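You operate a simulated robot arm through the tools that you are given. There is no shell and no other tool. Be economical: measure what you need, move in short steps, check, and stop when the job is done.

You run a simulated robot arm. Do the job below in one go: nothing can be reset, and whatever is moved stays where it is left.

TASK
Put the teal hose stub with blue band in the grey crate with teal band. Then fetch the orange strainer with blue band and set it on the pale blue block. Then take the large clear cup with green band and put it on the top of the wooden bench. Then put the grey tin marked valley on the deck in front of the hopper. Then fetch the cup marked one with orange handle and set it on the top of the side table with relief check. Then fetch the green plug with blue band and set it on the deck in front of the hopper. Then open the teal flap. The order counts. Set down upright: teal hose stub with blue band, orange strainer with blue band, large clear cup with green band, grey tin marked valley, cup marked one with orange handle.
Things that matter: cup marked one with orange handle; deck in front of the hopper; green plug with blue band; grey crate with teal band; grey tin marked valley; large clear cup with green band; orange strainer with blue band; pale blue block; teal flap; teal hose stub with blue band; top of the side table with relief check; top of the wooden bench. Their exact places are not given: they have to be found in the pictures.

The check looks at the end state, three seconds after you hand in, the way a careful person would. Anything else that was tipped, shoved, dropped, spilled or broken makes it a failure.

THE ROBOT
A 6-joint arm with a two-finger gripper on a trunk, on a base that drives. Base frame: it is fixed to the floor where the robot stands at the start and does not move with it; the origin is under the middle of the robot, x ahead of it, y to its left, z up. Lengths are in m, angles in degrees, forces in N, time in s.
It reaches about 1.298 m from its shoulder. Its first joint turns from -149.0 to 149.0 degrees. Places, roughly: cup marked one with orange handle [0.5, -5.5, 1]; deck in front of the hopper [-2.9, -5.7, 0.5]; green plug with blue band (5x5x5 cm) [0.7, -5.6, 0.9]; grey crate with teal band (34x20x11 cm) [-1.2, -1.8, 0.8]; grey tin marked valley [0.5, -5.25, 1]; large clear cup with green band [0.5, 0.5, 0.75]; orange strainer with blue band (5x5x8 cm) [0.4, 0, 0.8]; pale blue block (9x8x3 cm) [0.5, -1.2, 0.8]; teal flap [0.6, -2.5, 0.9]; teal hose stub with blue band (4x4x6 cm) [0.8, -0.1, 0.8]; top of the side table with relief check [0.5, -4.7, 0.8]; top of the wooden bench [0.5, -2.3, 0.8]. Payload 1.57 kg.
The TCP is the grasp point between the finger pads, 0.021 m short of the fingertips. In the tool frame z runs along the fingers and y along their closing line. The gripper opens to 0.07 m. The gripper's body begins 0.05 m behind the TCP.
Orientation is that of the tool frame in the base frame, as a unit quaternion [x, y, z, w]. With the fingers straight down and closing along the base's y, the tool's x points along the base's -x, its y along +y and its z along -z.

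THE INTERFACE
- The arm moves only by the tool step_arm. Its argument "rows" is a list that holds one entry, the list of rows, each a list of 7 numbers: the shift along the tool's x, y, z in m, then the turn, a rotation vector about the tool's x, y, z in degrees, then the opening, from 0 (shut) to 1 (fully open). In form: [[[tx, ty, tz, rx, ry, rz, grip], ...]]. A call has 1 to 20 rows; each row shifts and turns the commanded pose from where the row before left it, along the tool's axes as they then stand. A row lasts 0.2 s, in which the tool goes at most 0.05 m and 8.6 degrees; a call with a longer step from one row to the next is refused whole, and so is a gripper value outside its range. A pose out of reach is approached as far as the arm can. The call stops where the force on the tool passes 40 N (or 10 N more than at its start, if that is more) or the arm is blocked; 0.2 s more then pass. The fingers move at their own pace and stop on an object; they squeeze with about 21 N. The grip force told is the motor's: it shows also when the fingers shut on nothing. Time passes only in rows, and 0.2 s behind the last, so rows that do not move let the fingers close. The reply holds the time, the measured pose of the TCP, the force on the tool along the base axes, the opening and the grip force, in the units named above and with some noise, with the torque about the TCP (base axes, N m) and any sound that the robot's microphone picked up, and new pictures: "show" is both (left out), scene, wrist or none.
- Cameras (640 x 400 px; columns grow to the right, rows downward): "scene" is now at [0.0194, 0.1517, 1.7967]; the picture's right is [-0.40, -0.92, 0.00], its down [-0.72, 0.31, -0.61] and it looks along [0.56, -0.24, -0.79] (base axes); focal length 285 px, centre (320, 200). "wrist" rides on the gripper at [0.079, 0.004, -0.081] in the tool frame; the picture's right is [-0.05, 1.00, 0.00], its down [-0.67, -0.03, -0.75] and it looks along [-0.74, -0.04, 0.67] (tool axes); focal length 256 px, centre (320, 200).
- raise_lower(by): slides the trunk up (or, below 0, down) by that many m; the arm and the scene camera ride with it, the base frame stays. It gives what a move gives, with no picture.
- roll_base(legs): drives the robot by 1 to 6 legs, each [ahead, turn to the left] in m and degrees, along the robot's own axes; the way and the turn of a leg run together, so that a leg with both is an arc; at most 1.5 m and 180 degrees a leg. The arm and the cameras ride along, it lands a little off, and it stops where it bumps. It gives what a move gives, and a new picture of the scene camera.
- aim_head(pan, tilt): turns the head with the scene camera to pan (to the left, within 155 degrees either way) and tilt (down, from -29 to 69), counted from straight ahead of the robot. It gives what a move gives, and a new picture of the scene camera.
- pixel_to_xyz(camera, pixels): for up to 12 pixels [column, row] of the newest picture of that camera ("zoom" is the newest enlarged one), the place [x, y, z] in the base frame of the surface seen there, good to about 0.003 m, but the place of the scene camera against the robot may be out by one fixed shift of up to 0.018 m in any direction. It takes no simulated time.
- inspect(camera, box): a new picture of the part [left, top, right, bottom] of that camera's present view, enlarged. It takes no simulated time.
- job_done(): hands the job in; it is judged then, once.

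Work in short steps. Measure before you move; look again where a grasp or a placing could have gone wrong, and mend it. You have 131 turns and 260 pictures in all, those below and enlarged ones among them. Open the gripper and draw the arm clear of the work before you hand the job in, unless the task says otherwise; then end with one line.

The tools are called after "Emit:" as a command line: name --argument value ..., lists and objects as JSON in quotes. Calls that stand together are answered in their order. step_arm: Moves the arm, as the interface text tells. Its arguments: {"type":"object","properties":{"rows":{"type":"array"},"show":{"type":"string","enum":["both","scene","wrist","none"]}},"required":["rows"]} The other tools are called the same way: raise_lower (by) slides the trunk up or down; roll_base (legs) drives the base; aim_head (pan, tilt) turns the head that bears the scene camera; pixel_to_xyz (camera, pixels) gives the place of the surface under pixels of a picture; inspect (camera, box) takes an enlarged picture of a part of a camera's view; job_done () hands the job in.

At the start:

```text
time: 0.0
ee_pos: [0.7213, -0.2662, 1.1446]
ee_rot: [0.001, 1.0, 0.001, 0.0]
wrist_force: [-0.1, -0.3, -0.3]
moment: [-0.02, -0.04, -0.01]
gripper_width: 0.0701
grasp_force: 0.1
trunk travel left (down, up): [-0.826, 0.144]
robot x, y, heading: [-0.0001, -0.0011, 0.1]
head pan, tilt: [-23.3, 52.0]
```

scene: 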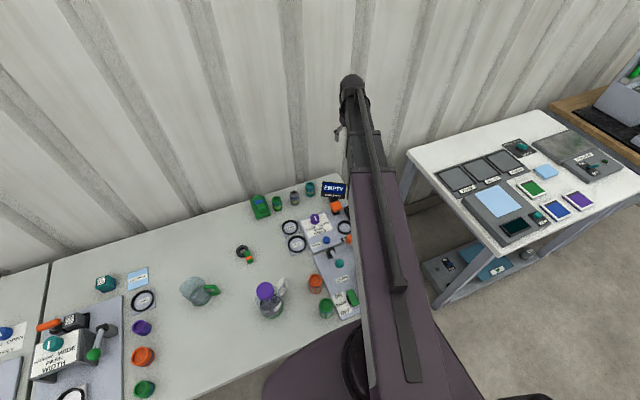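
wrist: 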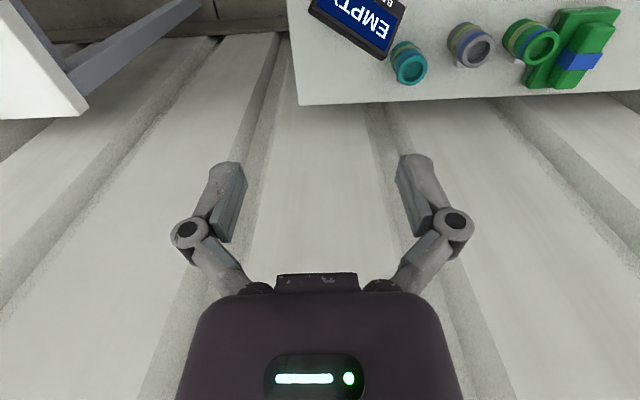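

The scene shows hose stubs near (278,203), (294,198), (310,188); I enlarge that part and the wrist view to pick out bands.

Emit:
inspect --camera "scene" --box '[220, 160, 380, 330]'

Emit:
inspect --camera "wrist" --box '[300, 0, 640, 120]'

```text
2.35 times, centred on (300, 245) of scene
```

zoom: 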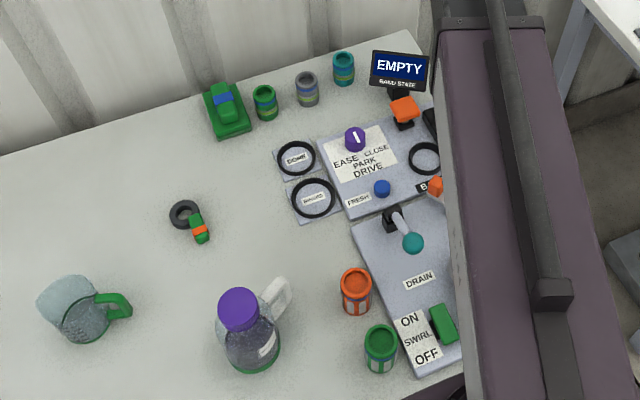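

```text
1.88 times, centred on (470, 60) of wrist
```

zoom: 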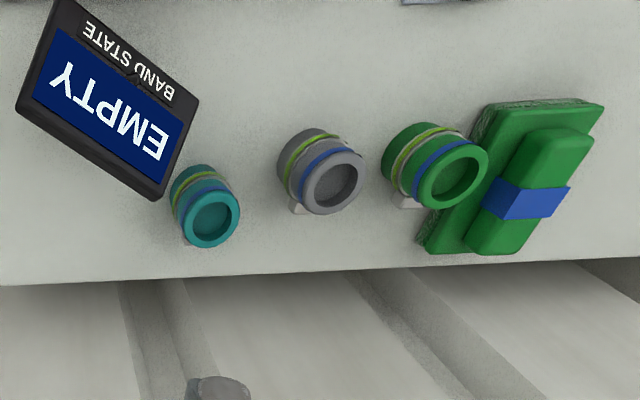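

The teal stub sits at about scene (310,189) and wrist (410,68). I measure it with both cameras, to find the scene camera's fixed shift, and measure the surroundings too.

Emit:
pixel_to_xyz --camera "scene" --pixels '[[310, 184], [311, 190], [311, 197], [294, 196], [295, 208], [315, 275], [316, 285], [336, 190], [270, 290], [200, 290], [260, 240], [277, 202]]'

Emit:
pixel_to_xyz --camera "wrist" --pixels '[[413, 74], [411, 83], [414, 67], [404, 55], [476, 54], [380, 100], [368, 40], [538, 45], [392, 68], [427, 68]]'

Emit:
aim_head --pan -95 --tilt 35

```text
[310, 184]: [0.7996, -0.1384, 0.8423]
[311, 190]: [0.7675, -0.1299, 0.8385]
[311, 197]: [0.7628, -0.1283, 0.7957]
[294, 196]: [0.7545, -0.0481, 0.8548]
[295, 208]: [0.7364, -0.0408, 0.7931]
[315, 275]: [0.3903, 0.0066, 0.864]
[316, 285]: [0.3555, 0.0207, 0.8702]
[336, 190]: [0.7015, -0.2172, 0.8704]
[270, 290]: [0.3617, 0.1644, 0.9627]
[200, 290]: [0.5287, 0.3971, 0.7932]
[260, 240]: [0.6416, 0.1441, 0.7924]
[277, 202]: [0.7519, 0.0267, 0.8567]
```

```text
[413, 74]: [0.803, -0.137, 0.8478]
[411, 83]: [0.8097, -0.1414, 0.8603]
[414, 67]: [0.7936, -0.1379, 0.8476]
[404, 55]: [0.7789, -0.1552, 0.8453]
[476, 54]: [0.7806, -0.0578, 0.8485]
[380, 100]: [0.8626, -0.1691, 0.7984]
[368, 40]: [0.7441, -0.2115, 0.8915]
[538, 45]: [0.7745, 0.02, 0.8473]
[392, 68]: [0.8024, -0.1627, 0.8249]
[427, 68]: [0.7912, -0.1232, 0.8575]
```

```text
time: 1.4
ee_pos: [0.722, -0.2661, 1.1447]
ee_rot: [0.001, 1.0, 0.0, 0.0]
wrist_force: [-0.4, -0.4, -0.6]
moment: [0.03, -0.01, -0.03]
gripper_width: 0.07
grasp_force: 0.2
trunk travel left (down, up): [-0.826, 0.144]
robot x, y, heading: [-0.0005, 0.0035, 0.3]
head pan, tilt: [-95.0, 35.0]
```

scene: 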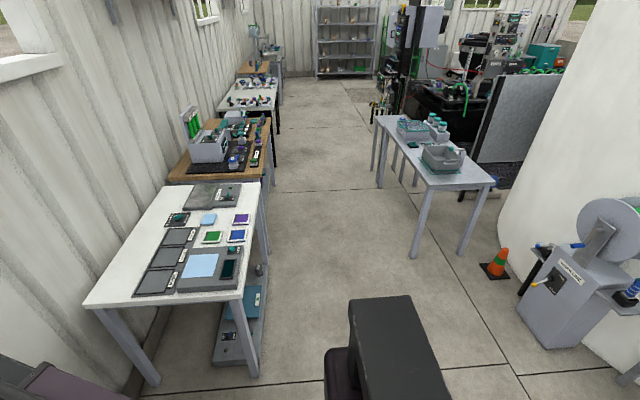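

Now the scene shows the right-hand table with crates near (413,128) and (442,158). I enlarge it and the workstations along the wall.

Emit:
inspect --camera "scene" --box '[360, 90, 520, 200]'

Emit:
pixel_to_xyz --camera "scene" --pixels '[[442, 158], [413, 128], [480, 183], [415, 170], [380, 118], [209, 218], [200, 265], [255, 130]]'

Emit:
inspect --camera "scene" --box '[80, 90, 300, 310]'

Emit:
inspect --camera "scene" --box '[200, 20, 320, 120]'

Emit:
pixel_to_xyz --camera "wrist" --pixels '[[405, 2], [386, 53], [383, 60], [308, 8], [340, 30], [396, 30]]'

```text
3.64 times, centred on (440, 145) of scene
```

zoom: 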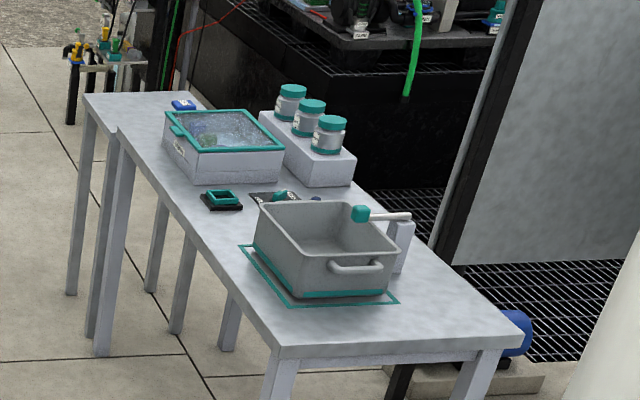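

```text
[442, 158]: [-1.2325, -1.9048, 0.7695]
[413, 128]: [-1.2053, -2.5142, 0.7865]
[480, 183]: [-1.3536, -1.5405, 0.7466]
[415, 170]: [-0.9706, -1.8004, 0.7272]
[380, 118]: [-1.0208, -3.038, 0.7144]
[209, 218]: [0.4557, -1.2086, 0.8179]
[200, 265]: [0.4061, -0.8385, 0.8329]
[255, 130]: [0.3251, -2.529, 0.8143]
```

```text
1.82 times, centred on (190, 200) of scene
```

zoom: 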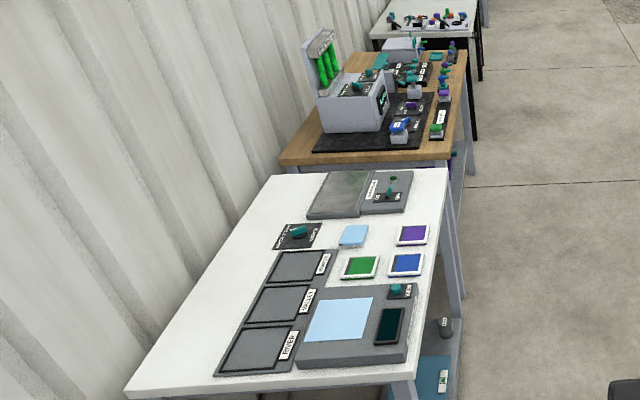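

```text
4.00 times, centred on (260, 70) of scene
```

zoom: 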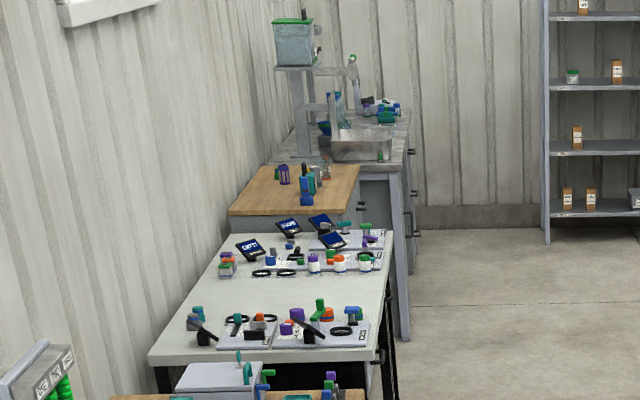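

```text
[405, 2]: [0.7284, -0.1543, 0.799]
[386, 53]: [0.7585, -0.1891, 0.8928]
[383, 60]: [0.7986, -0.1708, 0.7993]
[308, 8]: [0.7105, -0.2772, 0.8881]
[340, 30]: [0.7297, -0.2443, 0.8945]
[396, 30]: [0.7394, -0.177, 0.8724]
```

The display's near corner is at (0.7585,-0.189,0.893), just beside the stub at about (0.795,-0.142). I go to a point above the stub at z 1.0 and look again.

Emit:
step_arm --rows '[[[-0.0146, 0.0248, 0.029, 0, 0, 0, 1], [-0.0146, 0.0248, 0.029, 0, 0, 0, 1], [-0.0146, 0.0248, 0.029, 0, 0, 0, 1], [-0.0146, 0.0248, 0.029, 0, 0, 0, 1], [-0.0146, 0.0248, 0.029, 0, 0, 0, 0.85], [0, 0, 0, 0, 0, 0, 0.85]]]' --show "wrist"

```text
time: 2.8
ee_pos: [0.7958, -0.1427, 1.1452]
ee_rot: [0.001, 1.0, 0.0, 0.0]
wrist_force: [-0.4, 0.1, -0.6]
moment: [0.05, 0.02, -0.02]
gripper_width: 0.0595
grasp_force: 0.0
out of reach, approached as far as the arm can: row 1, 2, 3, 4, 5
trunk travel left (down, up): [-0.826, 0.144]
robot x, y, heading: [0.0011, 0.0019, -0.0]
head pan, tilt: [-95.0, 35.0]
```

wrist: 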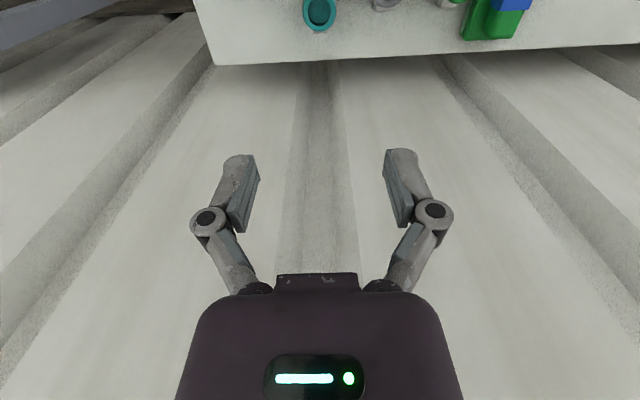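

The arm can't get lower from here (z stayed at 1.145), so I lower the trunk, which takes the arm straight down.

Emit:
raise_lower --by -0.145

Emit:
step_arm --rows '[[[0, 0, 0, 0, 0, 0, 0.85]]]' --show "wrist"

```text
time: 4.5
ee_pos: [0.7949, -0.1428, 0.9997]
ee_rot: [0.0, 1.0, -0.001, 0.0]
wrist_force: [-0.1, -0.4, -0.7]
moment: [0.0, 0.01, -0.04]
gripper_width: 0.0594
grasp_force: 0.1
trunk travel left (down, up): [-0.681, 0.289]
robot x, y, heading: [0.0006, 0.0015, -0.2]
head pan, tilt: [-95.0, 35.0]
```

```text
time: 4.9
ee_pos: [0.7971, -0.1419, 0.9998]
ee_rot: [0.0, 1.0, 0.0, 0.0]
wrist_force: [0.0, 0.9, -1.1]
moment: [-0.02, 0.03, 0.0]
gripper_width: 0.0596
grasp_force: 0.2
trunk travel left (down, up): [-0.681, 0.289]
robot x, y, heading: [-0.0002, 0.0045, 0.1]
head pan, tilt: [-95.0, 35.0]
```

wrist: 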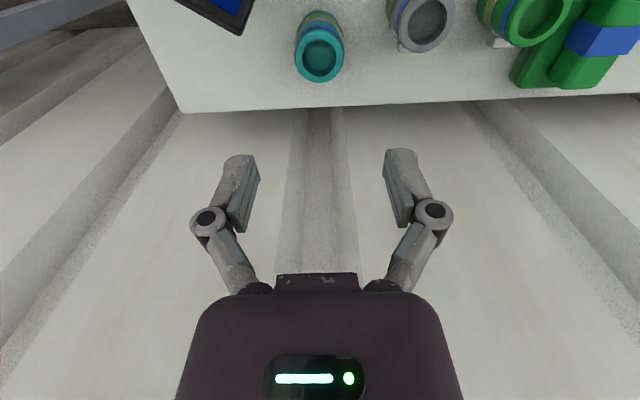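

The stub's rim ellipse is around (320,56); I measure its rim points.

Emit:
pixel_to_xyz --camera "wrist" --pixels '[[320, 79], [300, 56], [341, 56], [320, 31], [320, 60], [320, 20], [240, 30]]'

```text
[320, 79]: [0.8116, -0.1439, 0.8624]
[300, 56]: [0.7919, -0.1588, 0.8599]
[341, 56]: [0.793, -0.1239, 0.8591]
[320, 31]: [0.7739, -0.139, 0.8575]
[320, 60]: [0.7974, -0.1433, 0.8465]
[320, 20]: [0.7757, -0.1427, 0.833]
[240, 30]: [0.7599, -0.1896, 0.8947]
```

Centre is (0.793,-0.141), rim z 0.86, with the TCP 4 mm beyond. I correct x, lower with the trunk to z≈0.843 and then grip.

Emit:
step_arm --rows '[[[0.004, 0.001, 0, 0, 0, 0, 0.9], [0, 0, 0, 0, 0, 0, 0.9]]]' --show "none"

Emit:
raise_lower --by -0.157

Emit:
step_arm --rows '[[[0, 0, 0, 0, 0, 0, 0.9], [0, 0, 0, 0, 0, 0, 0], [0, 0, 0, 0, 0, 0, 0], [0, 0, 0, 0, 0, 0, 0]]]' --show "wrist"

```text
time: 5.5
ee_pos: [0.7932, -0.1414, 0.9982]
ee_rot: [0.0, 1.0, 0.0, -0.001]
wrist_force: [-0.1, -0.4, 1.0]
moment: [0.03, 0.03, 0.0]
gripper_width: 0.063
grasp_force: 0.0
trunk travel left (down, up): [-0.681, 0.289]
robot x, y, heading: [0.0033, -0.0051, -0.1]
head pan, tilt: [-95.0, 35.0]
```

```text
time: 7.3
ee_pos: [0.7918, -0.1414, 0.8418]
ee_rot: [0.001, 1.0, -0.001, 0.0]
wrist_force: [-0.1, -0.3, -0.4]
moment: [0.02, -0.01, -0.01]
gripper_width: 0.0632
grasp_force: 0.1
trunk travel left (down, up): [-0.524, 0.446]
robot x, y, heading: [0.0014, 0.0016, 0.2]
head pan, tilt: [-95.0, 35.0]
```

```text
time: 8.3
ee_pos: [0.7915, -0.1407, 0.8427]
ee_rot: [0.001, 1.0, 0.0, 0.001]
wrist_force: [-0.6, -1.9, 7.7]
moment: [0.01, 0.02, 0.01]
gripper_width: 0.0389
grasp_force: 21.0
trunk travel left (down, up): [-0.524, 0.446]
robot x, y, heading: [0.002, 0.0019, -0.1]
head pan, tilt: [-95.0, 35.0]
```

wrist: 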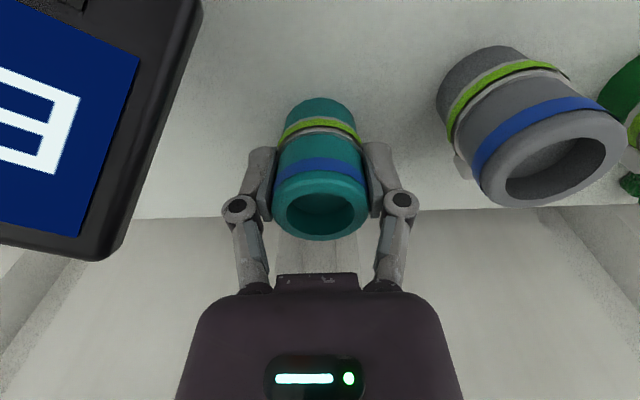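

The stub is held (width 0.0389, 21 N). I raise the trunk, pull the arm in and look behind the robot before driving.

Emit:
raise_lower --by 0.36

Emit:
step_arm --rows '[[[0.04, 0, 0, 0, 0, 0, 0], [0.04, 0, 0, 0, 0, 0, 0], [0.04, 0, 0, 0, 0, 0, 0], [0.04, 0, 0, 0, 0, 0, 0], [0.04, 0, 0, 0, 0, 0, 0], [0.03, 0, 0, 0, 0, 0, 0]]]' --show "wrist"

Emit:
aim_head --pan -150 --tilt 45

```text
time: 11.8
ee_pos: [0.7924, -0.1406, 1.2031]
ee_rot: [0.001, 1.0, 0.0, 0.0]
wrist_force: [0.3, 0.0, -0.5]
moment: [0.01, -0.01, -0.01]
gripper_width: 0.0387
grasp_force: 20.7
trunk travel left (down, up): [-0.884, 0.086]
robot x, y, heading: [-0.0026, 0.0027, -0.1]
head pan, tilt: [-95.0, 35.0]
```

```text
time: 13.2
ee_pos: [0.5599, -0.1414, 1.2024]
ee_rot: [0.0, 1.0, 0.0, 0.001]
wrist_force: [-0.1, 0.4, -0.4]
moment: [0.01, 0.02, 0.0]
gripper_width: 0.0387
grasp_force: 20.7
trunk travel left (down, up): [-0.884, 0.086]
robot x, y, heading: [0.0004, -0.0003, 0.2]
head pan, tilt: [-95.0, 35.0]
```

wrist: 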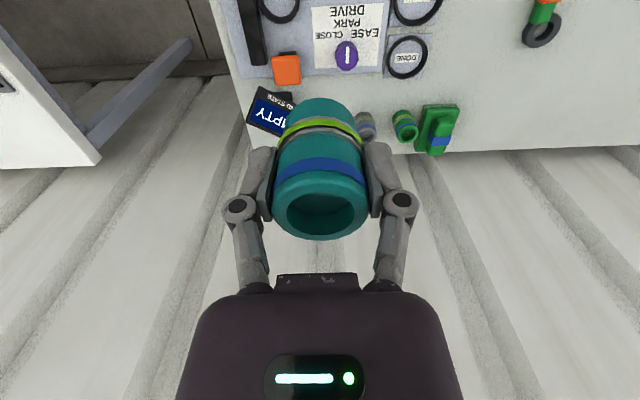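

```text
time: 14.5
ee_pos: [0.561, -0.1426, 1.2025]
ee_rot: [0.002, 1.0, 0.0, 0.0]
wrist_force: [0.4, 0.4, -0.3]
moment: [0.02, -0.02, 0.01]
gripper_width: 0.0391
grasp_force: 20.7
trunk travel left (down, up): [-0.884, 0.086]
robot x, y, heading: [0.0015, 0.0015, 0.3]
head pan, tilt: [-150.0, 45.0]
```

scene: 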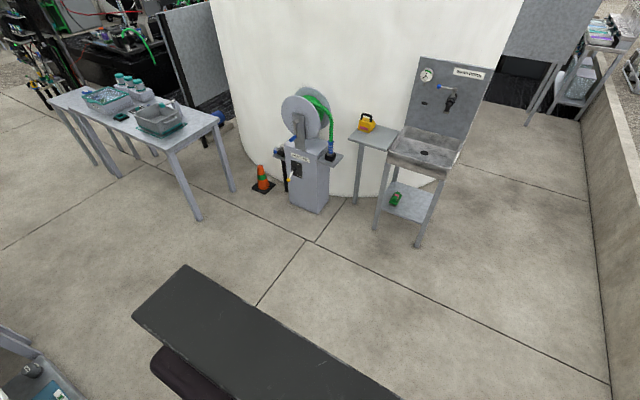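

Behind is clear for about 0.6 m. I back off 0.45 m, turn right and drive down the aisle to about (-0.45,-1.5).

Emit:
roll_base --legs '[[-0.47, 0], [0, -90], [1.5, 0]]'

Emit:
aim_head --pan -65 --tilt 45

```text
time: 32.3
ee_pos: [-0.5854, -2.0615, 1.202]
ee_rot: [0.7, 0.714, 0.0, 0.0]
wrist_force: [0.1, 0.3, -0.6]
moment: [-0.04, -0.01, 0.01]
gripper_width: 0.0388
grasp_force: 21.0
trunk travel left (down, up): [-0.884, 0.086]
robot x, y, heading: [-0.4548, -1.4985, -88.9]
head pan, tilt: [-150.0, 45.0]
```

scene: 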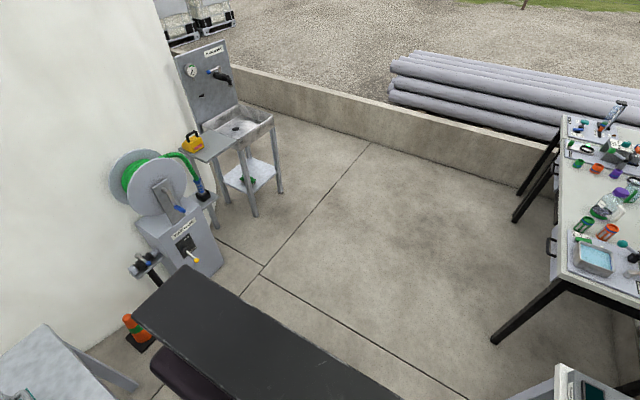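

```text
time: 33.9
ee_pos: [-0.5878, -2.0614, 1.2017]
ee_rot: [0.699, 0.715, -0.001, -0.001]
wrist_force: [0.4, -0.5, -0.2]
moment: [-0.03, 0.0, 0.01]
gripper_width: 0.0388
grasp_force: 20.9
trunk travel left (down, up): [-0.884, 0.086]
robot x, y, heading: [-0.455, -1.5001, -88.8]
head pan, tilt: [-65.0, 45.0]
```

scene: 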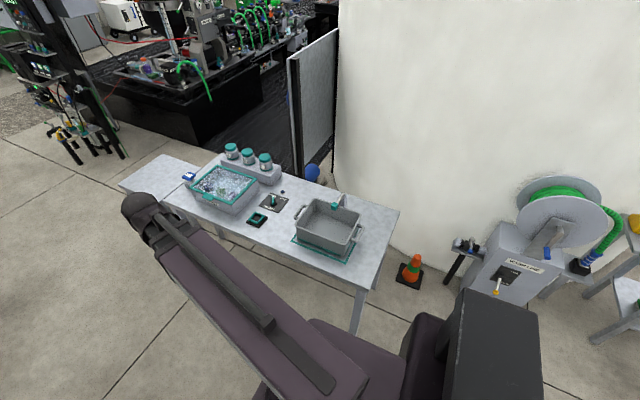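

The crate is at about (328,225). I enlarge and measure its inside floor and rims.

Emit:
inspect --camera "scene" --box '[250, 160, 410, 280]'

Emit:
pixel_to_xyz --camera "scene" --pixels '[[328, 222], [318, 202], [297, 226], [340, 248], [361, 218], [325, 230], [315, 226], [345, 218], [335, 205], [300, 250]]'

```text
3.33 times, centred on (330, 220) of scene
```

zoom: 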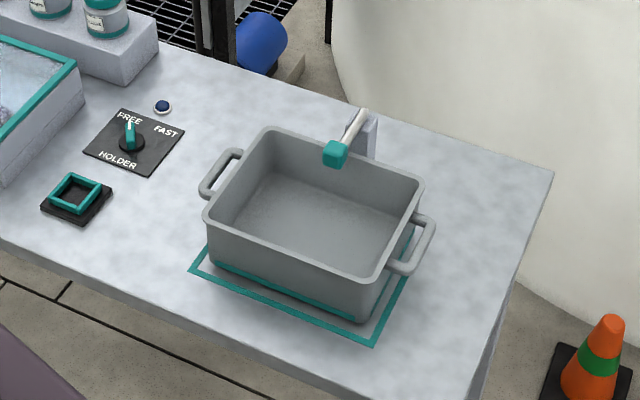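

```text
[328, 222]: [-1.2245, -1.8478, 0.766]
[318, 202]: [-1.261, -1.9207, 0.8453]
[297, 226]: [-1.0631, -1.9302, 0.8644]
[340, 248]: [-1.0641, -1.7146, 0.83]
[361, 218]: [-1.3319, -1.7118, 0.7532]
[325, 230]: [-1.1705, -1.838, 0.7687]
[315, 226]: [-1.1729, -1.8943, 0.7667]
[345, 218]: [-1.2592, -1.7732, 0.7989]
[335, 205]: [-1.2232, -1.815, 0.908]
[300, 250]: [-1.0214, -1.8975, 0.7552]
```

Crate floor is at z≈0.766, and a teal-knobbed lever overhangs it near (-1.22,-1.815,0.91). I'll place on the near side, about (-1.14,-1.87), so I turn the base to face the table and bring the arm over.

Emit:
roll_base --legs '[[0, -91]]'

Emit:
step_arm --rows '[[[0, -0.05, 0, 0, 0, 0, 0], [0, -0.05, 0, 0, 0, 0, 0], [0, -0.05, 0, 0, 0, 0, 0], [0, -0.05, 0, 0, 0, 0, 0], [0, -0.05, 0, 0, 0, 0, 0], [0, -0.05, 0, 0, 0, 0, 0], [0, -0.05, 0, 0, 0, 0, 0], [0, -0.05, 0, 0, 0, 0, 0], [-0.02, -0.04, 0, 0, 0, 0, 0], [-0.02, -0.04, 0, 0, 0, 0, 0], [0, 0, 0, 0, 0, 0, 0]]]' --show "wrist"

```text
time: 40.1
ee_pos: [-1.0123, -1.3368, 1.2021]
ee_rot: [1.0, -0.018, 0.0, 0.0]
wrist_force: [-0.4, 0.0, -0.3]
moment: [0.06, 0.0, 0.0]
gripper_width: 0.0388
grasp_force: 20.9
trunk travel left (down, up): [-0.884, 0.086]
robot x, y, heading: [-0.4537, -1.459, 178.2]
head pan, tilt: [-65.0, 45.0]
```

scene: 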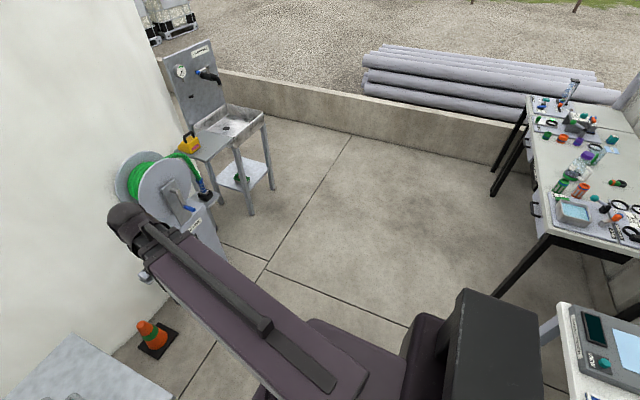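

```text
time: 42.5
ee_pos: [-1.0363, -0.8566, 1.202]
ee_rot: [1.0, -0.017, 0.0, 0.0]
wrist_force: [0.3, -0.4, -0.7]
moment: [0.02, 0.0, -0.02]
gripper_width: 0.0389
grasp_force: 21.0
trunk travel left (down, up): [-0.884, 0.086]
robot x, y, heading: [-0.4531, -1.4573, 178.6]
head pan, tilt: [-65.0, 45.0]
```

wrist: 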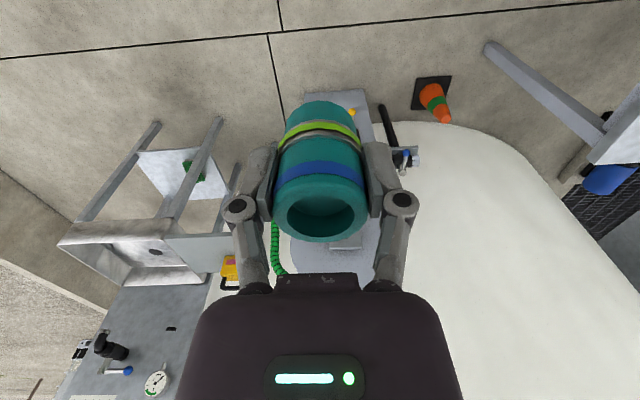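

That was the wrong way (tool y is base −y here); I bring it back to y≈-1.86.

Emit:
step_arm --rows '[[[0, 0.0495, 0, 0, 0, 0, 0], [0, 0.0495, 0, 0, 0, 0, 0], [0, 0.0495, 0, 0, 0, 0, 0], [0, 0.0495, 0, 0, 0, 0, 0], [0, 0.0495, 0, 0, 0, 0, 0], [0, 0.0495, 0, 0, 0, 0, 0], [0, 0.0495, 0, 0, 0, 0, 0], [0, 0.0495, 0, 0, 0, 0, 0], [0, 0.0495, 0, 0, 0, 0, 0], [0, 0.0495, 0, 0, 0, 0, 0], [0, 0.0495, 0, 0, 0, 0, 0], [0, 0.0495, 0, 0, 0, 0, 0], [-0.008, 0.0488, 0, 0, 0, 0, 0], [-0.008, 0.0488, 0, 0, 0, 0, 0], [-0.008, 0.0488, 0, 0, 0, 0, 0], [-0.008, 0.0488, 0, 0, 0, 0, 0], [-0.008, 0.0488, 0, 0, 0, 0, 0], [-0.008, 0.0488, 0, 0, 0, 0, 0], [-0.008, 0.0488, 0, 0, 0, 0, 0], [-0.008, 0.0488, 0, 0, 0, 0, 0]]]' --show "wrist"

```text
time: 46.7
ee_pos: [-1.1328, -1.8395, 1.202]
ee_rot: [1.0, -0.017, 0.0, -0.001]
wrist_force: [-0.6, 0.3, -0.6]
moment: [0.01, 0.02, 0.02]
gripper_width: 0.039
grasp_force: 20.9
trunk travel left (down, up): [-0.884, 0.086]
robot x, y, heading: [-0.4536, -1.4563, 178.6]
head pan, tilt: [-65.0, 45.0]
```

wrist: 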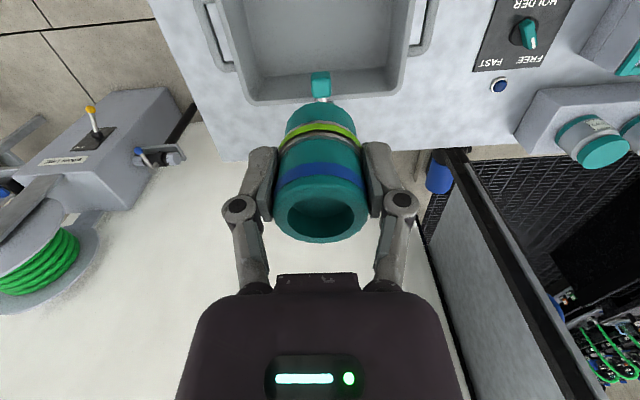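

The wrist now sees the crate; I measure knob (320,80), far rim corners and the floor with it.

Emit:
pixel_to_xyz --camera "wrist" --pixels '[[320, 78], [320, 90], [248, 100], [400, 85], [300, 40], [340, 10], [225, 20], [412, 20], [245, 20], [385, 20]]'

```text
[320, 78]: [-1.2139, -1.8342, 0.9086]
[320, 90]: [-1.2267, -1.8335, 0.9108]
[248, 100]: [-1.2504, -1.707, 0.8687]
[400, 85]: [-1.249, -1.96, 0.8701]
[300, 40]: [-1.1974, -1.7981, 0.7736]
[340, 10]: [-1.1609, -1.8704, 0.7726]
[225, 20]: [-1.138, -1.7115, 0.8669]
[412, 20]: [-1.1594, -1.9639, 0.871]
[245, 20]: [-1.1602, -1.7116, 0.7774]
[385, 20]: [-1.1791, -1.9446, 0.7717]
```

Floor 0.772, interior y -1.71..-1.96, knob at (-1.22,-1.834). I shift to (-1.125,-1.89) and lower the trunk to just above release height.

Emit:
step_arm --rows '[[[0.005, 0.025, 0, 0, 0, 0, 0], [0.005, 0.025, 0, 0, 0, 0, 0], [0, 0, 0, 0, 0, 0, 0]]]' --show "none"

Emit:
raise_lower --by -0.375

Emit:
step_arm --rows '[[[0, 0, 0.003, 0, 0, 0, 0], [0, 0, 0.003, 0, 0, 0, 0]]]' --show "both"

```text
time: 47.5
ee_pos: [-1.1235, -1.8886, 1.203]
ee_rot: [1.0, -0.018, 0.001, 0.0]
wrist_force: [0.8, 0.0, -0.3]
moment: [0.0, -0.01, 0.03]
gripper_width: 0.0388
grasp_force: 21.2
trunk travel left (down, up): [-0.884, 0.086]
robot x, y, heading: [-0.4567, -1.4589, 178.4]
head pan, tilt: [-65.0, 45.0]
```

```text
time: 51.2
ee_pos: [-1.1236, -1.8895, 0.827]
ee_rot: [1.0, -0.017, 0.0, 0.001]
wrist_force: [0.2, -0.4, -0.9]
moment: [-0.01, -0.01, 0.01]
gripper_width: 0.0387
grasp_force: 20.9
trunk travel left (down, up): [-0.509, 0.461]
robot x, y, heading: [-0.4589, -1.4578, 178.5]
head pan, tilt: [-65.0, 45.0]
```

```text
time: 51.8
ee_pos: [-1.1243, -1.8883, 0.8261]
ee_rot: [1.0, -0.017, 0.0, -0.001]
wrist_force: [0.0, 0.8, -0.2]
moment: [0.0, -0.04, -0.02]
gripper_width: 0.0388
grasp_force: 21.3
out of reach, approached as far as the arm can: row 2
trunk travel left (down, up): [-0.509, 0.461]
robot x, y, heading: [-0.4526, -1.4552, 178.3]
head pan, tilt: [-65.0, 45.0]
```

scene: 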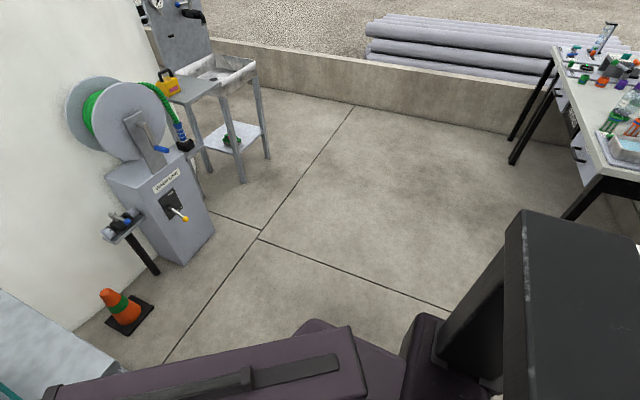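
wrist: 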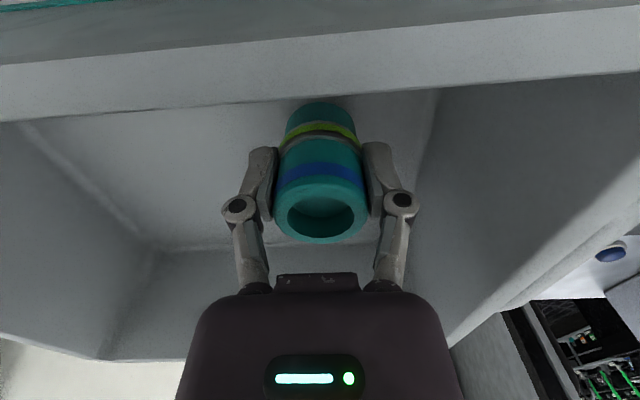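

It is 1 cm above the floor and clear; I lower the trunk the rest of the way and check force.

Emit:
raise_lower --by -0.009

Emit:
step_arm --rows '[[[0, 0, 0, 0, 0, 0, 0]]]' --show "wrist"

```text
time: 52.3
ee_pos: [-1.124, -1.8894, 0.8182]
ee_rot: [1.0, -0.017, 0.0, 0.0]
wrist_force: [-0.1, -0.1, -0.4]
moment: [-0.01, -0.03, 0.0]
gripper_width: 0.0391
grasp_force: 20.5
trunk travel left (down, up): [-0.5, 0.47]
robot x, y, heading: [-0.4526, -1.4572, 178.5]
head pan, tilt: [-65.0, 45.0]
```

```text
time: 52.7
ee_pos: [-1.1241, -1.8888, 0.8179]
ee_rot: [1.0, -0.018, 0.0, 0.001]
wrist_force: [0.6, -0.3, -1.8]
moment: [0.01, 0.01, 0.01]
gripper_width: 0.0388
grasp_force: 21.0
trunk travel left (down, up): [-0.5, 0.47]
robot x, y, heading: [-0.4555, -1.4588, 178.3]
head pan, tilt: [-65.0, 45.0]
```

wrist: 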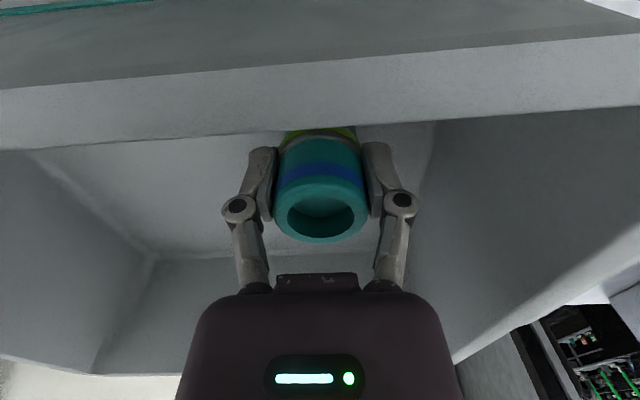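

No contact yet; I lower 3 mm more at a time.

Emit:
raise_lower --by -0.004

Emit:
raise_lower --by -0.002

```text
time: 53.3
ee_pos: [-1.123, -1.8882, 0.815]
ee_rot: [1.0, -0.017, 0.0, 0.001]
wrist_force: [-4.8, -2.4, 21.2]
moment: [-0.12, 0.28, 0.0]
gripper_width: 0.0389
grasp_force: 21.3
trunk travel left (down, up): [-0.496, 0.474]
robot x, y, heading: [-0.4552, -1.4577, 178.4]
head pan, tilt: [-65.0, 45.0]
```

```text
time: 53.8
ee_pos: [-1.1227, -1.8886, 0.813]
ee_rot: [1.0, -0.016, -0.001, 0.0]
wrist_force: [-2.9, -4.3, 21.9]
moment: [-0.12, 0.2, 0.07]
gripper_width: 0.0389
grasp_force: 21.2
trunk travel left (down, up): [-0.494, 0.476]
robot x, y, heading: [-0.4558, -1.4598, 178.4]
head pan, tilt: [-65.0, 45.0]
```

Contact on the floor (≈21 N). I open the gripper, then raise the trunk.

Emit:
step_arm --rows '[[[0, 0, 0, 0, 0, 0, 0.3], [0, 0, 0, 0, 0, 0, 0.8], [0, 0, 0, 0, 0, 0, 0.9], [0, 0, 0, 0, 0, 0, 0.9]]]' --show "none"

Emit:
raise_lower --by 0.39

Emit:
aim_head --pan 30 --tilt 48

Emit:
step_arm --rows '[[[0.04, 0, 0, 0, 0, 0, 0.9], [0.04, 0, 0, 0, 0, 0, 0.9], [0.04, 0, 0, 0, 0, 0, 0.9], [0, 0, 0, 0, 0, 0, 0.9]]]' --show "both"

```text
time: 54.8
ee_pos: [-1.1231, -1.8882, 0.8119]
ee_rot: [1.0, -0.018, 0.0, 0.0]
wrist_force: [0.9, 0.1, 0.0]
moment: [0.0, 0.0, -0.02]
gripper_width: 0.063
grasp_force: 0.1
trunk travel left (down, up): [-0.494, 0.476]
robot x, y, heading: [-0.457, -1.4577, 178.4]
head pan, tilt: [-65.0, 45.0]
```

```text
time: 58.5
ee_pos: [-1.123, -1.8893, 1.202]
ee_rot: [1.0, -0.017, 0.0, -0.001]
wrist_force: [-0.6, 0.4, 0.4]
moment: [-0.04, -0.03, 0.0]
gripper_width: 0.0631
grasp_force: 0.0
trunk travel left (down, up): [-0.884, 0.086]
robot x, y, heading: [-0.4546, -1.4545, 178.5]
head pan, tilt: [-65.0, 45.0]
```

```text
time: 60.2
ee_pos: [-1.1236, -1.8887, 1.2021]
ee_rot: [1.0, -0.018, 0.0, 0.0]
wrist_force: [-0.5, 0.4, 1.2]
moment: [0.01, 0.01, 0.02]
gripper_width: 0.063
grasp_force: 0.1
trunk travel left (down, up): [-0.884, 0.086]
robot x, y, heading: [-0.4564, -1.4562, 178.4]
head pan, tilt: [30.0, 48.0]
```

scene: 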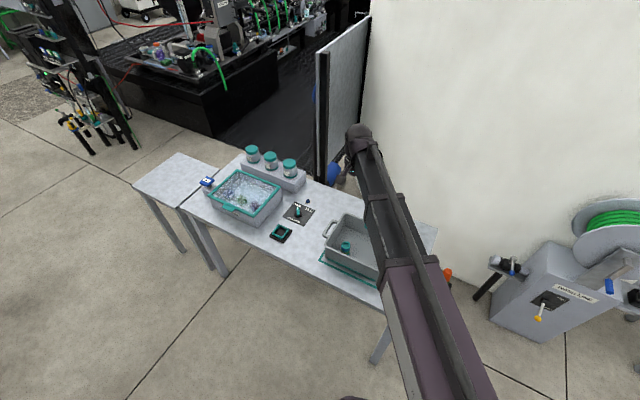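

```text
time: 61.2
ee_pos: [-1.0032, -1.8911, 1.2013]
ee_rot: [1.0, -0.017, -0.001, 0.0]
wrist_force: [-1.0, 0.0, -0.4]
moment: [-0.02, 0.01, 0.02]
gripper_width: 0.0629
grasp_force: 0.0
trunk travel left (down, up): [-0.884, 0.086]
robot x, y, heading: [-0.4567, -1.4614, 178.1]
head pan, tilt: [30.0, 48.0]
```

scene: 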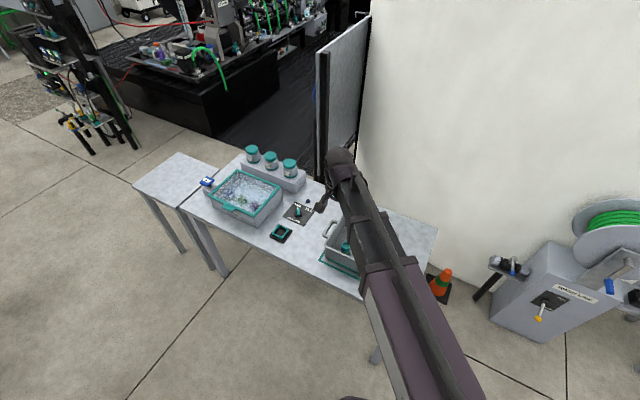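
wrist: 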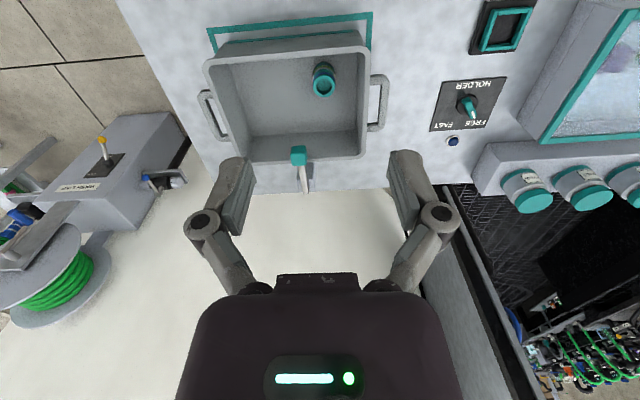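

The stub stands upright in the crate, seen in both pictures. Next the strainer and pale blue block: I reposition to about (-0.2,-0.6) facing the benches, from where both are in reach.

Emit:
roll_base --legs '[[0, 90], [-0.86, 0], [0, 92], [0.25, 0]]'

Emit:
aim_head --pan 40 --tilt 50

```text
time: 80.0
ee_pos: [0.3394, -0.1234, 1.2021]
ee_rot: [-0.007, 1.0, 0.0, 0.0]
wrist_force: [1.0, -0.1, -0.5]
moment: [0.04, 0.06, 0.02]
gripper_width: 0.0627
grasp_force: 0.0
trunk travel left (down, up): [-0.884, 0.086]
robot x, y, heading: [-0.1892, -0.5351, 0.1]
head pan, tilt: [30.0, 48.0]
```

scene: 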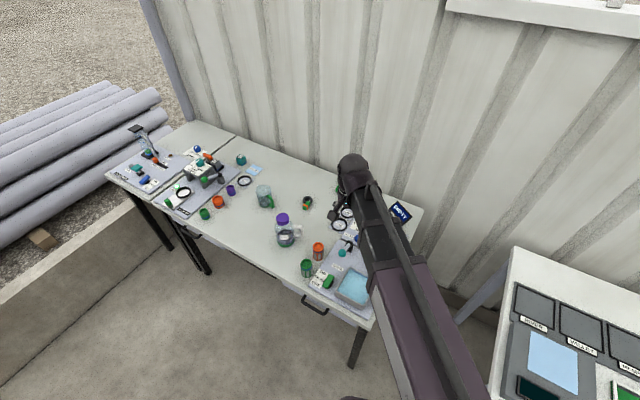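

```text
time: 80.8
ee_pos: [0.3384, -0.1213, 1.2024]
ee_rot: [-0.007, 1.0, 0.0, 0.0]
wrist_force: [0.3, 0.6, 0.2]
moment: [-0.01, -0.02, -0.01]
gripper_width: 0.063
grasp_force: 0.1
trunk travel left (down, up): [-0.884, 0.086]
robot x, y, heading: [-0.1856, -0.5354, 0.4]
head pan, tilt: [40.0, 50.0]
```

scene: 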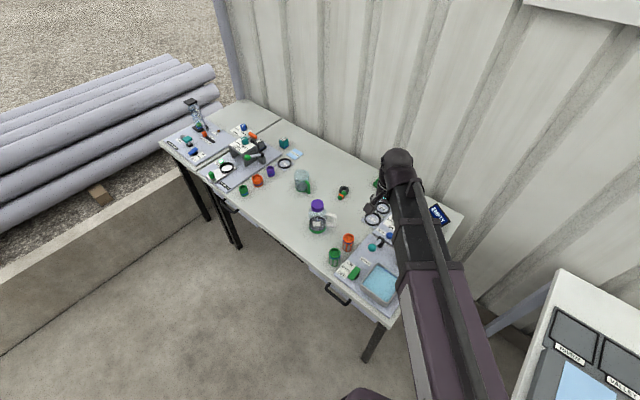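

Orange strainer candidates: (348,241) and (257,180). I enlarge both.

Emit:
inspect --camera "scene" --box '[300, 190, 400, 280]'

Emit:
inspect --camera "scene" --box '[170, 110, 320, 210]'

Emit:
pixel_to_xyz --camera "scene" --pixels '[[348, 237], [348, 249], [257, 180], [335, 252], [302, 182], [318, 204]]'

```text
4.44 times, centred on (350, 235) of scene
```

zoom: 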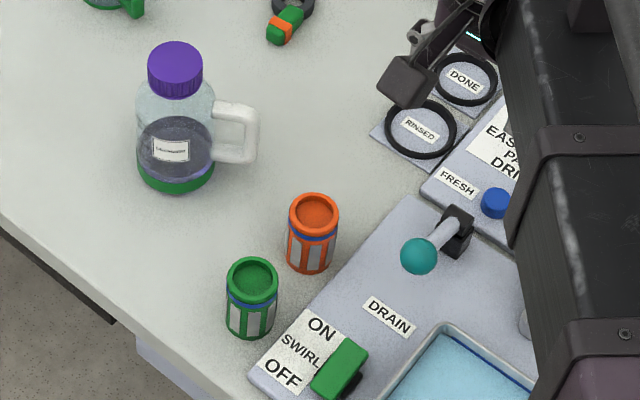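

```text
4.00 times, centred on (245, 160) of scene
```

zoom: 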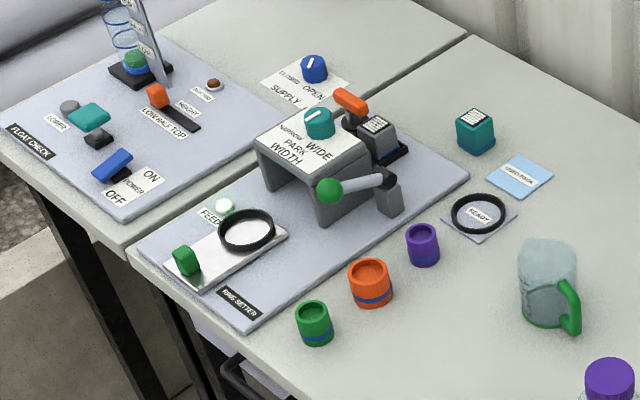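

```text
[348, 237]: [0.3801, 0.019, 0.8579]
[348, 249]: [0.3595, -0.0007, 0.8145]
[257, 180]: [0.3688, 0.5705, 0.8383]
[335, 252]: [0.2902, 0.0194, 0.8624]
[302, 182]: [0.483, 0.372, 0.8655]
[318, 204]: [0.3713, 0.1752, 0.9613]
```

The strainer with a blue band is the one at (348,241), about (0.375,0.01). I move over it, lower some and look with the wrist camera.

Emit:
step_arm --rows '[[[-0.012, 0.044, 0, 0, 0, 0, 1], [-0.012, 0.044, 0, 0, 0, 0, 1], [-0.012, 0.044, 0, 0, 0, 0, 1], [0, 0, 0, 0, 0, 0, 1]]]' --show "none"

Emit:
raise_lower --by -0.17

Emit:
step_arm --rows '[[[0, 0, 0, 0, 0, 0, 1]]]' --show "wrist"

```text
time: 81.8
ee_pos: [0.3739, 0.0086, 1.203]
ee_rot: [-0.007, 1.0, 0.001, 0.0]
wrist_force: [-0.1, -0.2, 0.4]
moment: [0.03, -0.01, 0.01]
gripper_width: 0.0701
grasp_force: 0.2
trunk travel left (down, up): [-0.884, 0.086]
robot x, y, heading: [-0.1882, -0.5338, 0.5]
head pan, tilt: [40.0, 50.0]
```

```text
time: 83.7
ee_pos: [0.3742, 0.0099, 1.0318]
ee_rot: [-0.007, 1.0, 0.0, -0.001]
wrist_force: [0.4, 0.1, 0.2]
moment: [-0.01, 0.0, -0.03]
gripper_width: 0.0703
grasp_force: 0.1
trunk travel left (down, up): [-0.714, 0.256]
robot x, y, heading: [-0.1849, -0.5299, 0.5]
head pan, tilt: [40.0, 50.0]
```

```text
time: 84.1
ee_pos: [0.3735, 0.0095, 1.032]
ee_rot: [-0.007, 1.0, 0.0, 0.001]
wrist_force: [0.3, -0.5, -0.6]
moment: [-0.01, -0.04, -0.01]
gripper_width: 0.0699
grasp_force: 0.1
trunk travel left (down, up): [-0.714, 0.256]
robot x, y, heading: [-0.1888, -0.5371, 0.3]
head pan, tilt: [40.0, 50.0]
```

wrist: 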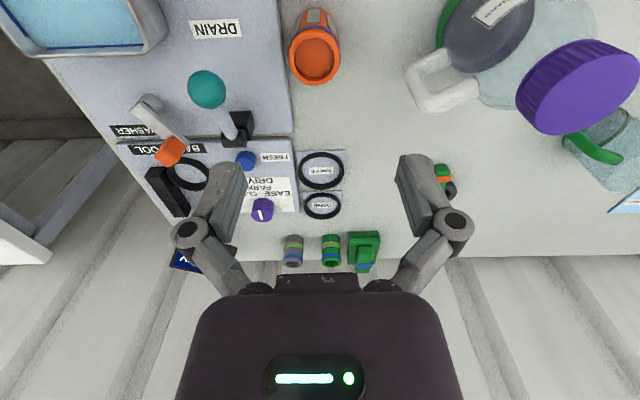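

The rim of the strainer is at about (316,57). I measure it and nearby items.

Emit:
pixel_to_xyz --camera "wrist" --pixels '[[316, 83], [292, 55], [340, 58], [316, 31], [412, 85], [525, 95], [210, 88], [290, 100]]'

```text
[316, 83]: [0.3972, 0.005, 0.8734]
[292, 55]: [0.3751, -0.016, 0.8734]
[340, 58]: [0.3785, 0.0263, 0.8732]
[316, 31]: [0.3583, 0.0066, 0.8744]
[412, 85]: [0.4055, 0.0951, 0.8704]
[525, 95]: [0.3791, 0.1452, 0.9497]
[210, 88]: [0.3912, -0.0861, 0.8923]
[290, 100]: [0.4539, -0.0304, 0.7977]
```

Centre (0.378,0.0055), rim z 0.874. I correct, lower to z≈0.845 and grip.

Emit:
step_arm --rows '[[[-0.0042, -0.0042, 0, 0, 0, 0, 1], [0, 0, 0, 0, 0, 0, 1]]]' --show "none"

Emit:
raise_lower --by -0.187

Emit:
step_arm --rows '[[[0, 0, 0, 0, 0, 0, 0], [0, 0, 0, 0, 0, 0, 0], [0, 0, 0, 0, 0, 0, 0]]]' --show "wrist"

```text
time: 84.7
ee_pos: [0.3791, 0.0056, 1.032]
ee_rot: [-0.007, 1.0, 0.0, 0.0]
wrist_force: [-0.6, 0.9, -0.3]
moment: [-0.01, 0.02, -0.01]
gripper_width: 0.07
grasp_force: 0.2
trunk travel left (down, up): [-0.714, 0.256]
robot x, y, heading: [-0.1888, -0.5376, 0.5]
head pan, tilt: [40.0, 50.0]
```

```text
time: 86.7
ee_pos: [0.3779, 0.0049, 0.8458]
ee_rot: [-0.007, 1.0, -0.001, 0.0]
wrist_force: [0.4, 0.7, -0.3]
moment: [-0.02, 0.01, -0.03]
gripper_width: 0.0702
grasp_force: 0.0
trunk travel left (down, up): [-0.527, 0.443]
robot x, y, heading: [-0.1869, -0.5321, 0.4]
head pan, tilt: [40.0, 50.0]
```

```text
time: 87.5
ee_pos: [0.3787, 0.0047, 0.8459]
ee_rot: [-0.006, 1.0, -0.001, 0.0]
wrist_force: [0.6, 0.1, 3.5]
moment: [0.1, 0.04, -0.01]
gripper_width: 0.0447
grasp_force: 20.8
trunk travel left (down, up): [-0.527, 0.443]
robot x, y, heading: [-0.1862, -0.5355, 0.4]
head pan, tilt: [40.0, 50.0]
```

wrist: 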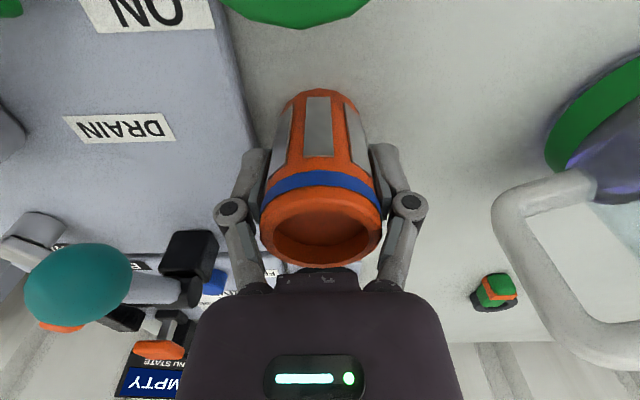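

Held at 0.0447 wide. I raise and carry it right towards the pale blue block near (0.456,-1.21), with the head watching.

Emit:
raise_lower --by 0.33

Emit:
step_arm --rows '[[[-0.003, -0.0495, 0, 0, 0, 0, 0], [-0.003, -0.0495, 0, 0, 0, 0, 0], [-0.003, -0.0495, 0, 0, 0, 0, 0], [-0.003, -0.0495, 0, 0, 0, 0, 0], [-0.003, -0.0495, 0, 0, 0, 0, 0], [-0.003, -0.0495, 0, 0, 0, 0, 0], [-0.003, -0.0495, 0, 0, 0, 0, 0], [-0.003, -0.0495, 0, 0, 0, 0, 0], [-0.003, -0.0495, 0, 0, 0, 0, 0], [-0.003, -0.0495, 0, 0, 0, 0, 0], [-0.003, -0.0495, 0, 0, 0, 0, 0], [-0.003, -0.0495, 0, 0, 0, 0, 0], [-0.003, -0.0495, 0, 0, 0, 0, 0], [-0.003, -0.0495, 0, 0, 0, 0, 0], [-0.003, -0.0495, 0, 0, 0, 0, 0], [-0.003, -0.0495, 0, 0, 0, 0, 0], [-0.003, -0.0495, 0, 0, 0, 0, 0], [-0.003, -0.0495, 0, 0, 0, 0, 0], [-0.003, -0.0495, 0, 0, 0, 0, 0], [-0.003, -0.0495, 0, 0, 0, 0, 0]]]' --show "none"

Emit:
step_arm --rows '[[[0, -0.0495, 0, 0, 0, 0, 0], [0, -0.0495, 0, 0, 0, 0, 0], [0, -0.0495, 0, 0, 0, 0, 0], [0, -0.04, 0, 0, 0, 0, 0], [0, 0, 0, 0, 0, 0, 0]]]' --show "wrist"

Emit:
aim_head --pan -40 --tilt 50

```text
time: 90.8
ee_pos: [0.3778, 0.0053, 1.1751]
ee_rot: [-0.007, 1.0, 0.0, -0.001]
wrist_force: [-0.6, 0.1, -0.6]
moment: [-0.01, 0.03, 0.0]
gripper_width: 0.0448
grasp_force: 21.2
trunk travel left (down, up): [-0.857, 0.113]
robot x, y, heading: [-0.1854, -0.5356, 0.5]
head pan, tilt: [40.0, 50.0]
```

```text
time: 95.0
ee_pos: [0.452, -0.9869, 1.1756]
ee_rot: [-0.008, 1.0, 0.0, 0.001]
wrist_force: [0.1, -1.4, -0.5]
moment: [0.0, 0.02, 0.01]
gripper_width: 0.0447
grasp_force: 20.7
trunk travel left (down, up): [-0.857, 0.113]
robot x, y, heading: [-0.1872, -0.5339, 0.6]
head pan, tilt: [40.0, 50.0]
```

```text
time: 96.2
ee_pos: [0.456, -1.1723, 1.1746]
ee_rot: [-0.007, 1.0, 0.0, 0.0]
wrist_force: [-0.1, 0.0, 0.3]
moment: [0.04, -0.01, 0.01]
gripper_width: 0.045
grasp_force: 21.4
trunk travel left (down, up): [-0.857, 0.113]
robot x, y, heading: [-0.1878, -0.5356, 0.4]
head pan, tilt: [40.0, 50.0]
```

wrist: 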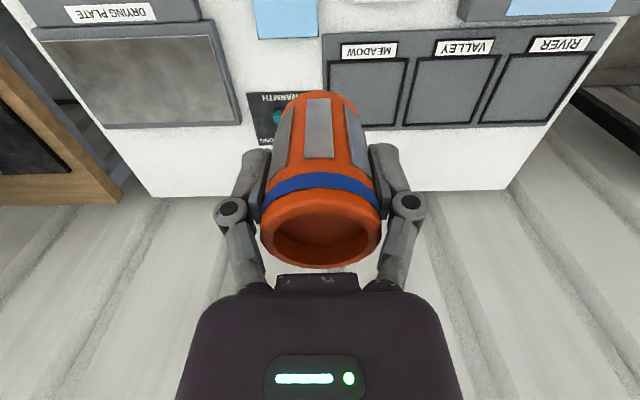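

```text
time: 97.7
ee_pos: [0.4556, -1.1722, 1.1763]
ee_rot: [-0.007, 1.0, 0.0, 0.0]
wrist_force: [-0.2, 0.4, -0.8]
moment: [0.02, 0.01, -0.01]
gripper_width: 0.0449
grasp_force: 20.9
trunk travel left (down, up): [-0.857, 0.113]
robot x, y, heading: [-0.1867, -0.5349, 0.5]
head pan, tilt: [-40.0, 50.0]
```

scene: 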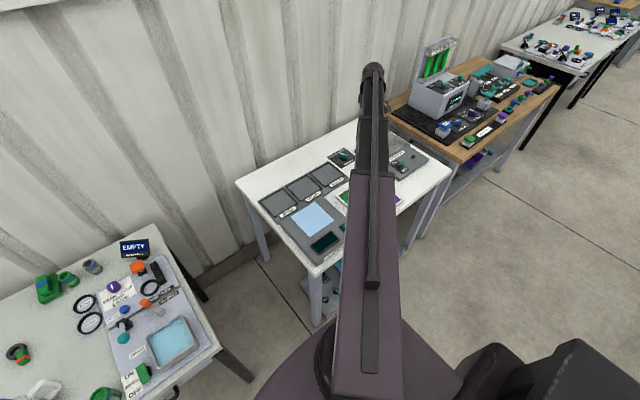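

The block's far edge shows at wrist (258–318, 38). I measure it.

Emit:
pixel_to_xyz --camera "wrist" --pixels '[[261, 34], [315, 34], [257, 3], [315, 3], [288, 20], [288, 60], [288, 2], [253, 20], [318, 20]]'

```text
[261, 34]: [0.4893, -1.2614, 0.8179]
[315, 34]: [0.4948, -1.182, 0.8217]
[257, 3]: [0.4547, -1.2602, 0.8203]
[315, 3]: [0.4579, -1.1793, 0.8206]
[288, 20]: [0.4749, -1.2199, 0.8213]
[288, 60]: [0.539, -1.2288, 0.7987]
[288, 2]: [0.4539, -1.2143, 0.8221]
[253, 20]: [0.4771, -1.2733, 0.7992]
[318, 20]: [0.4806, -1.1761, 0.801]
```

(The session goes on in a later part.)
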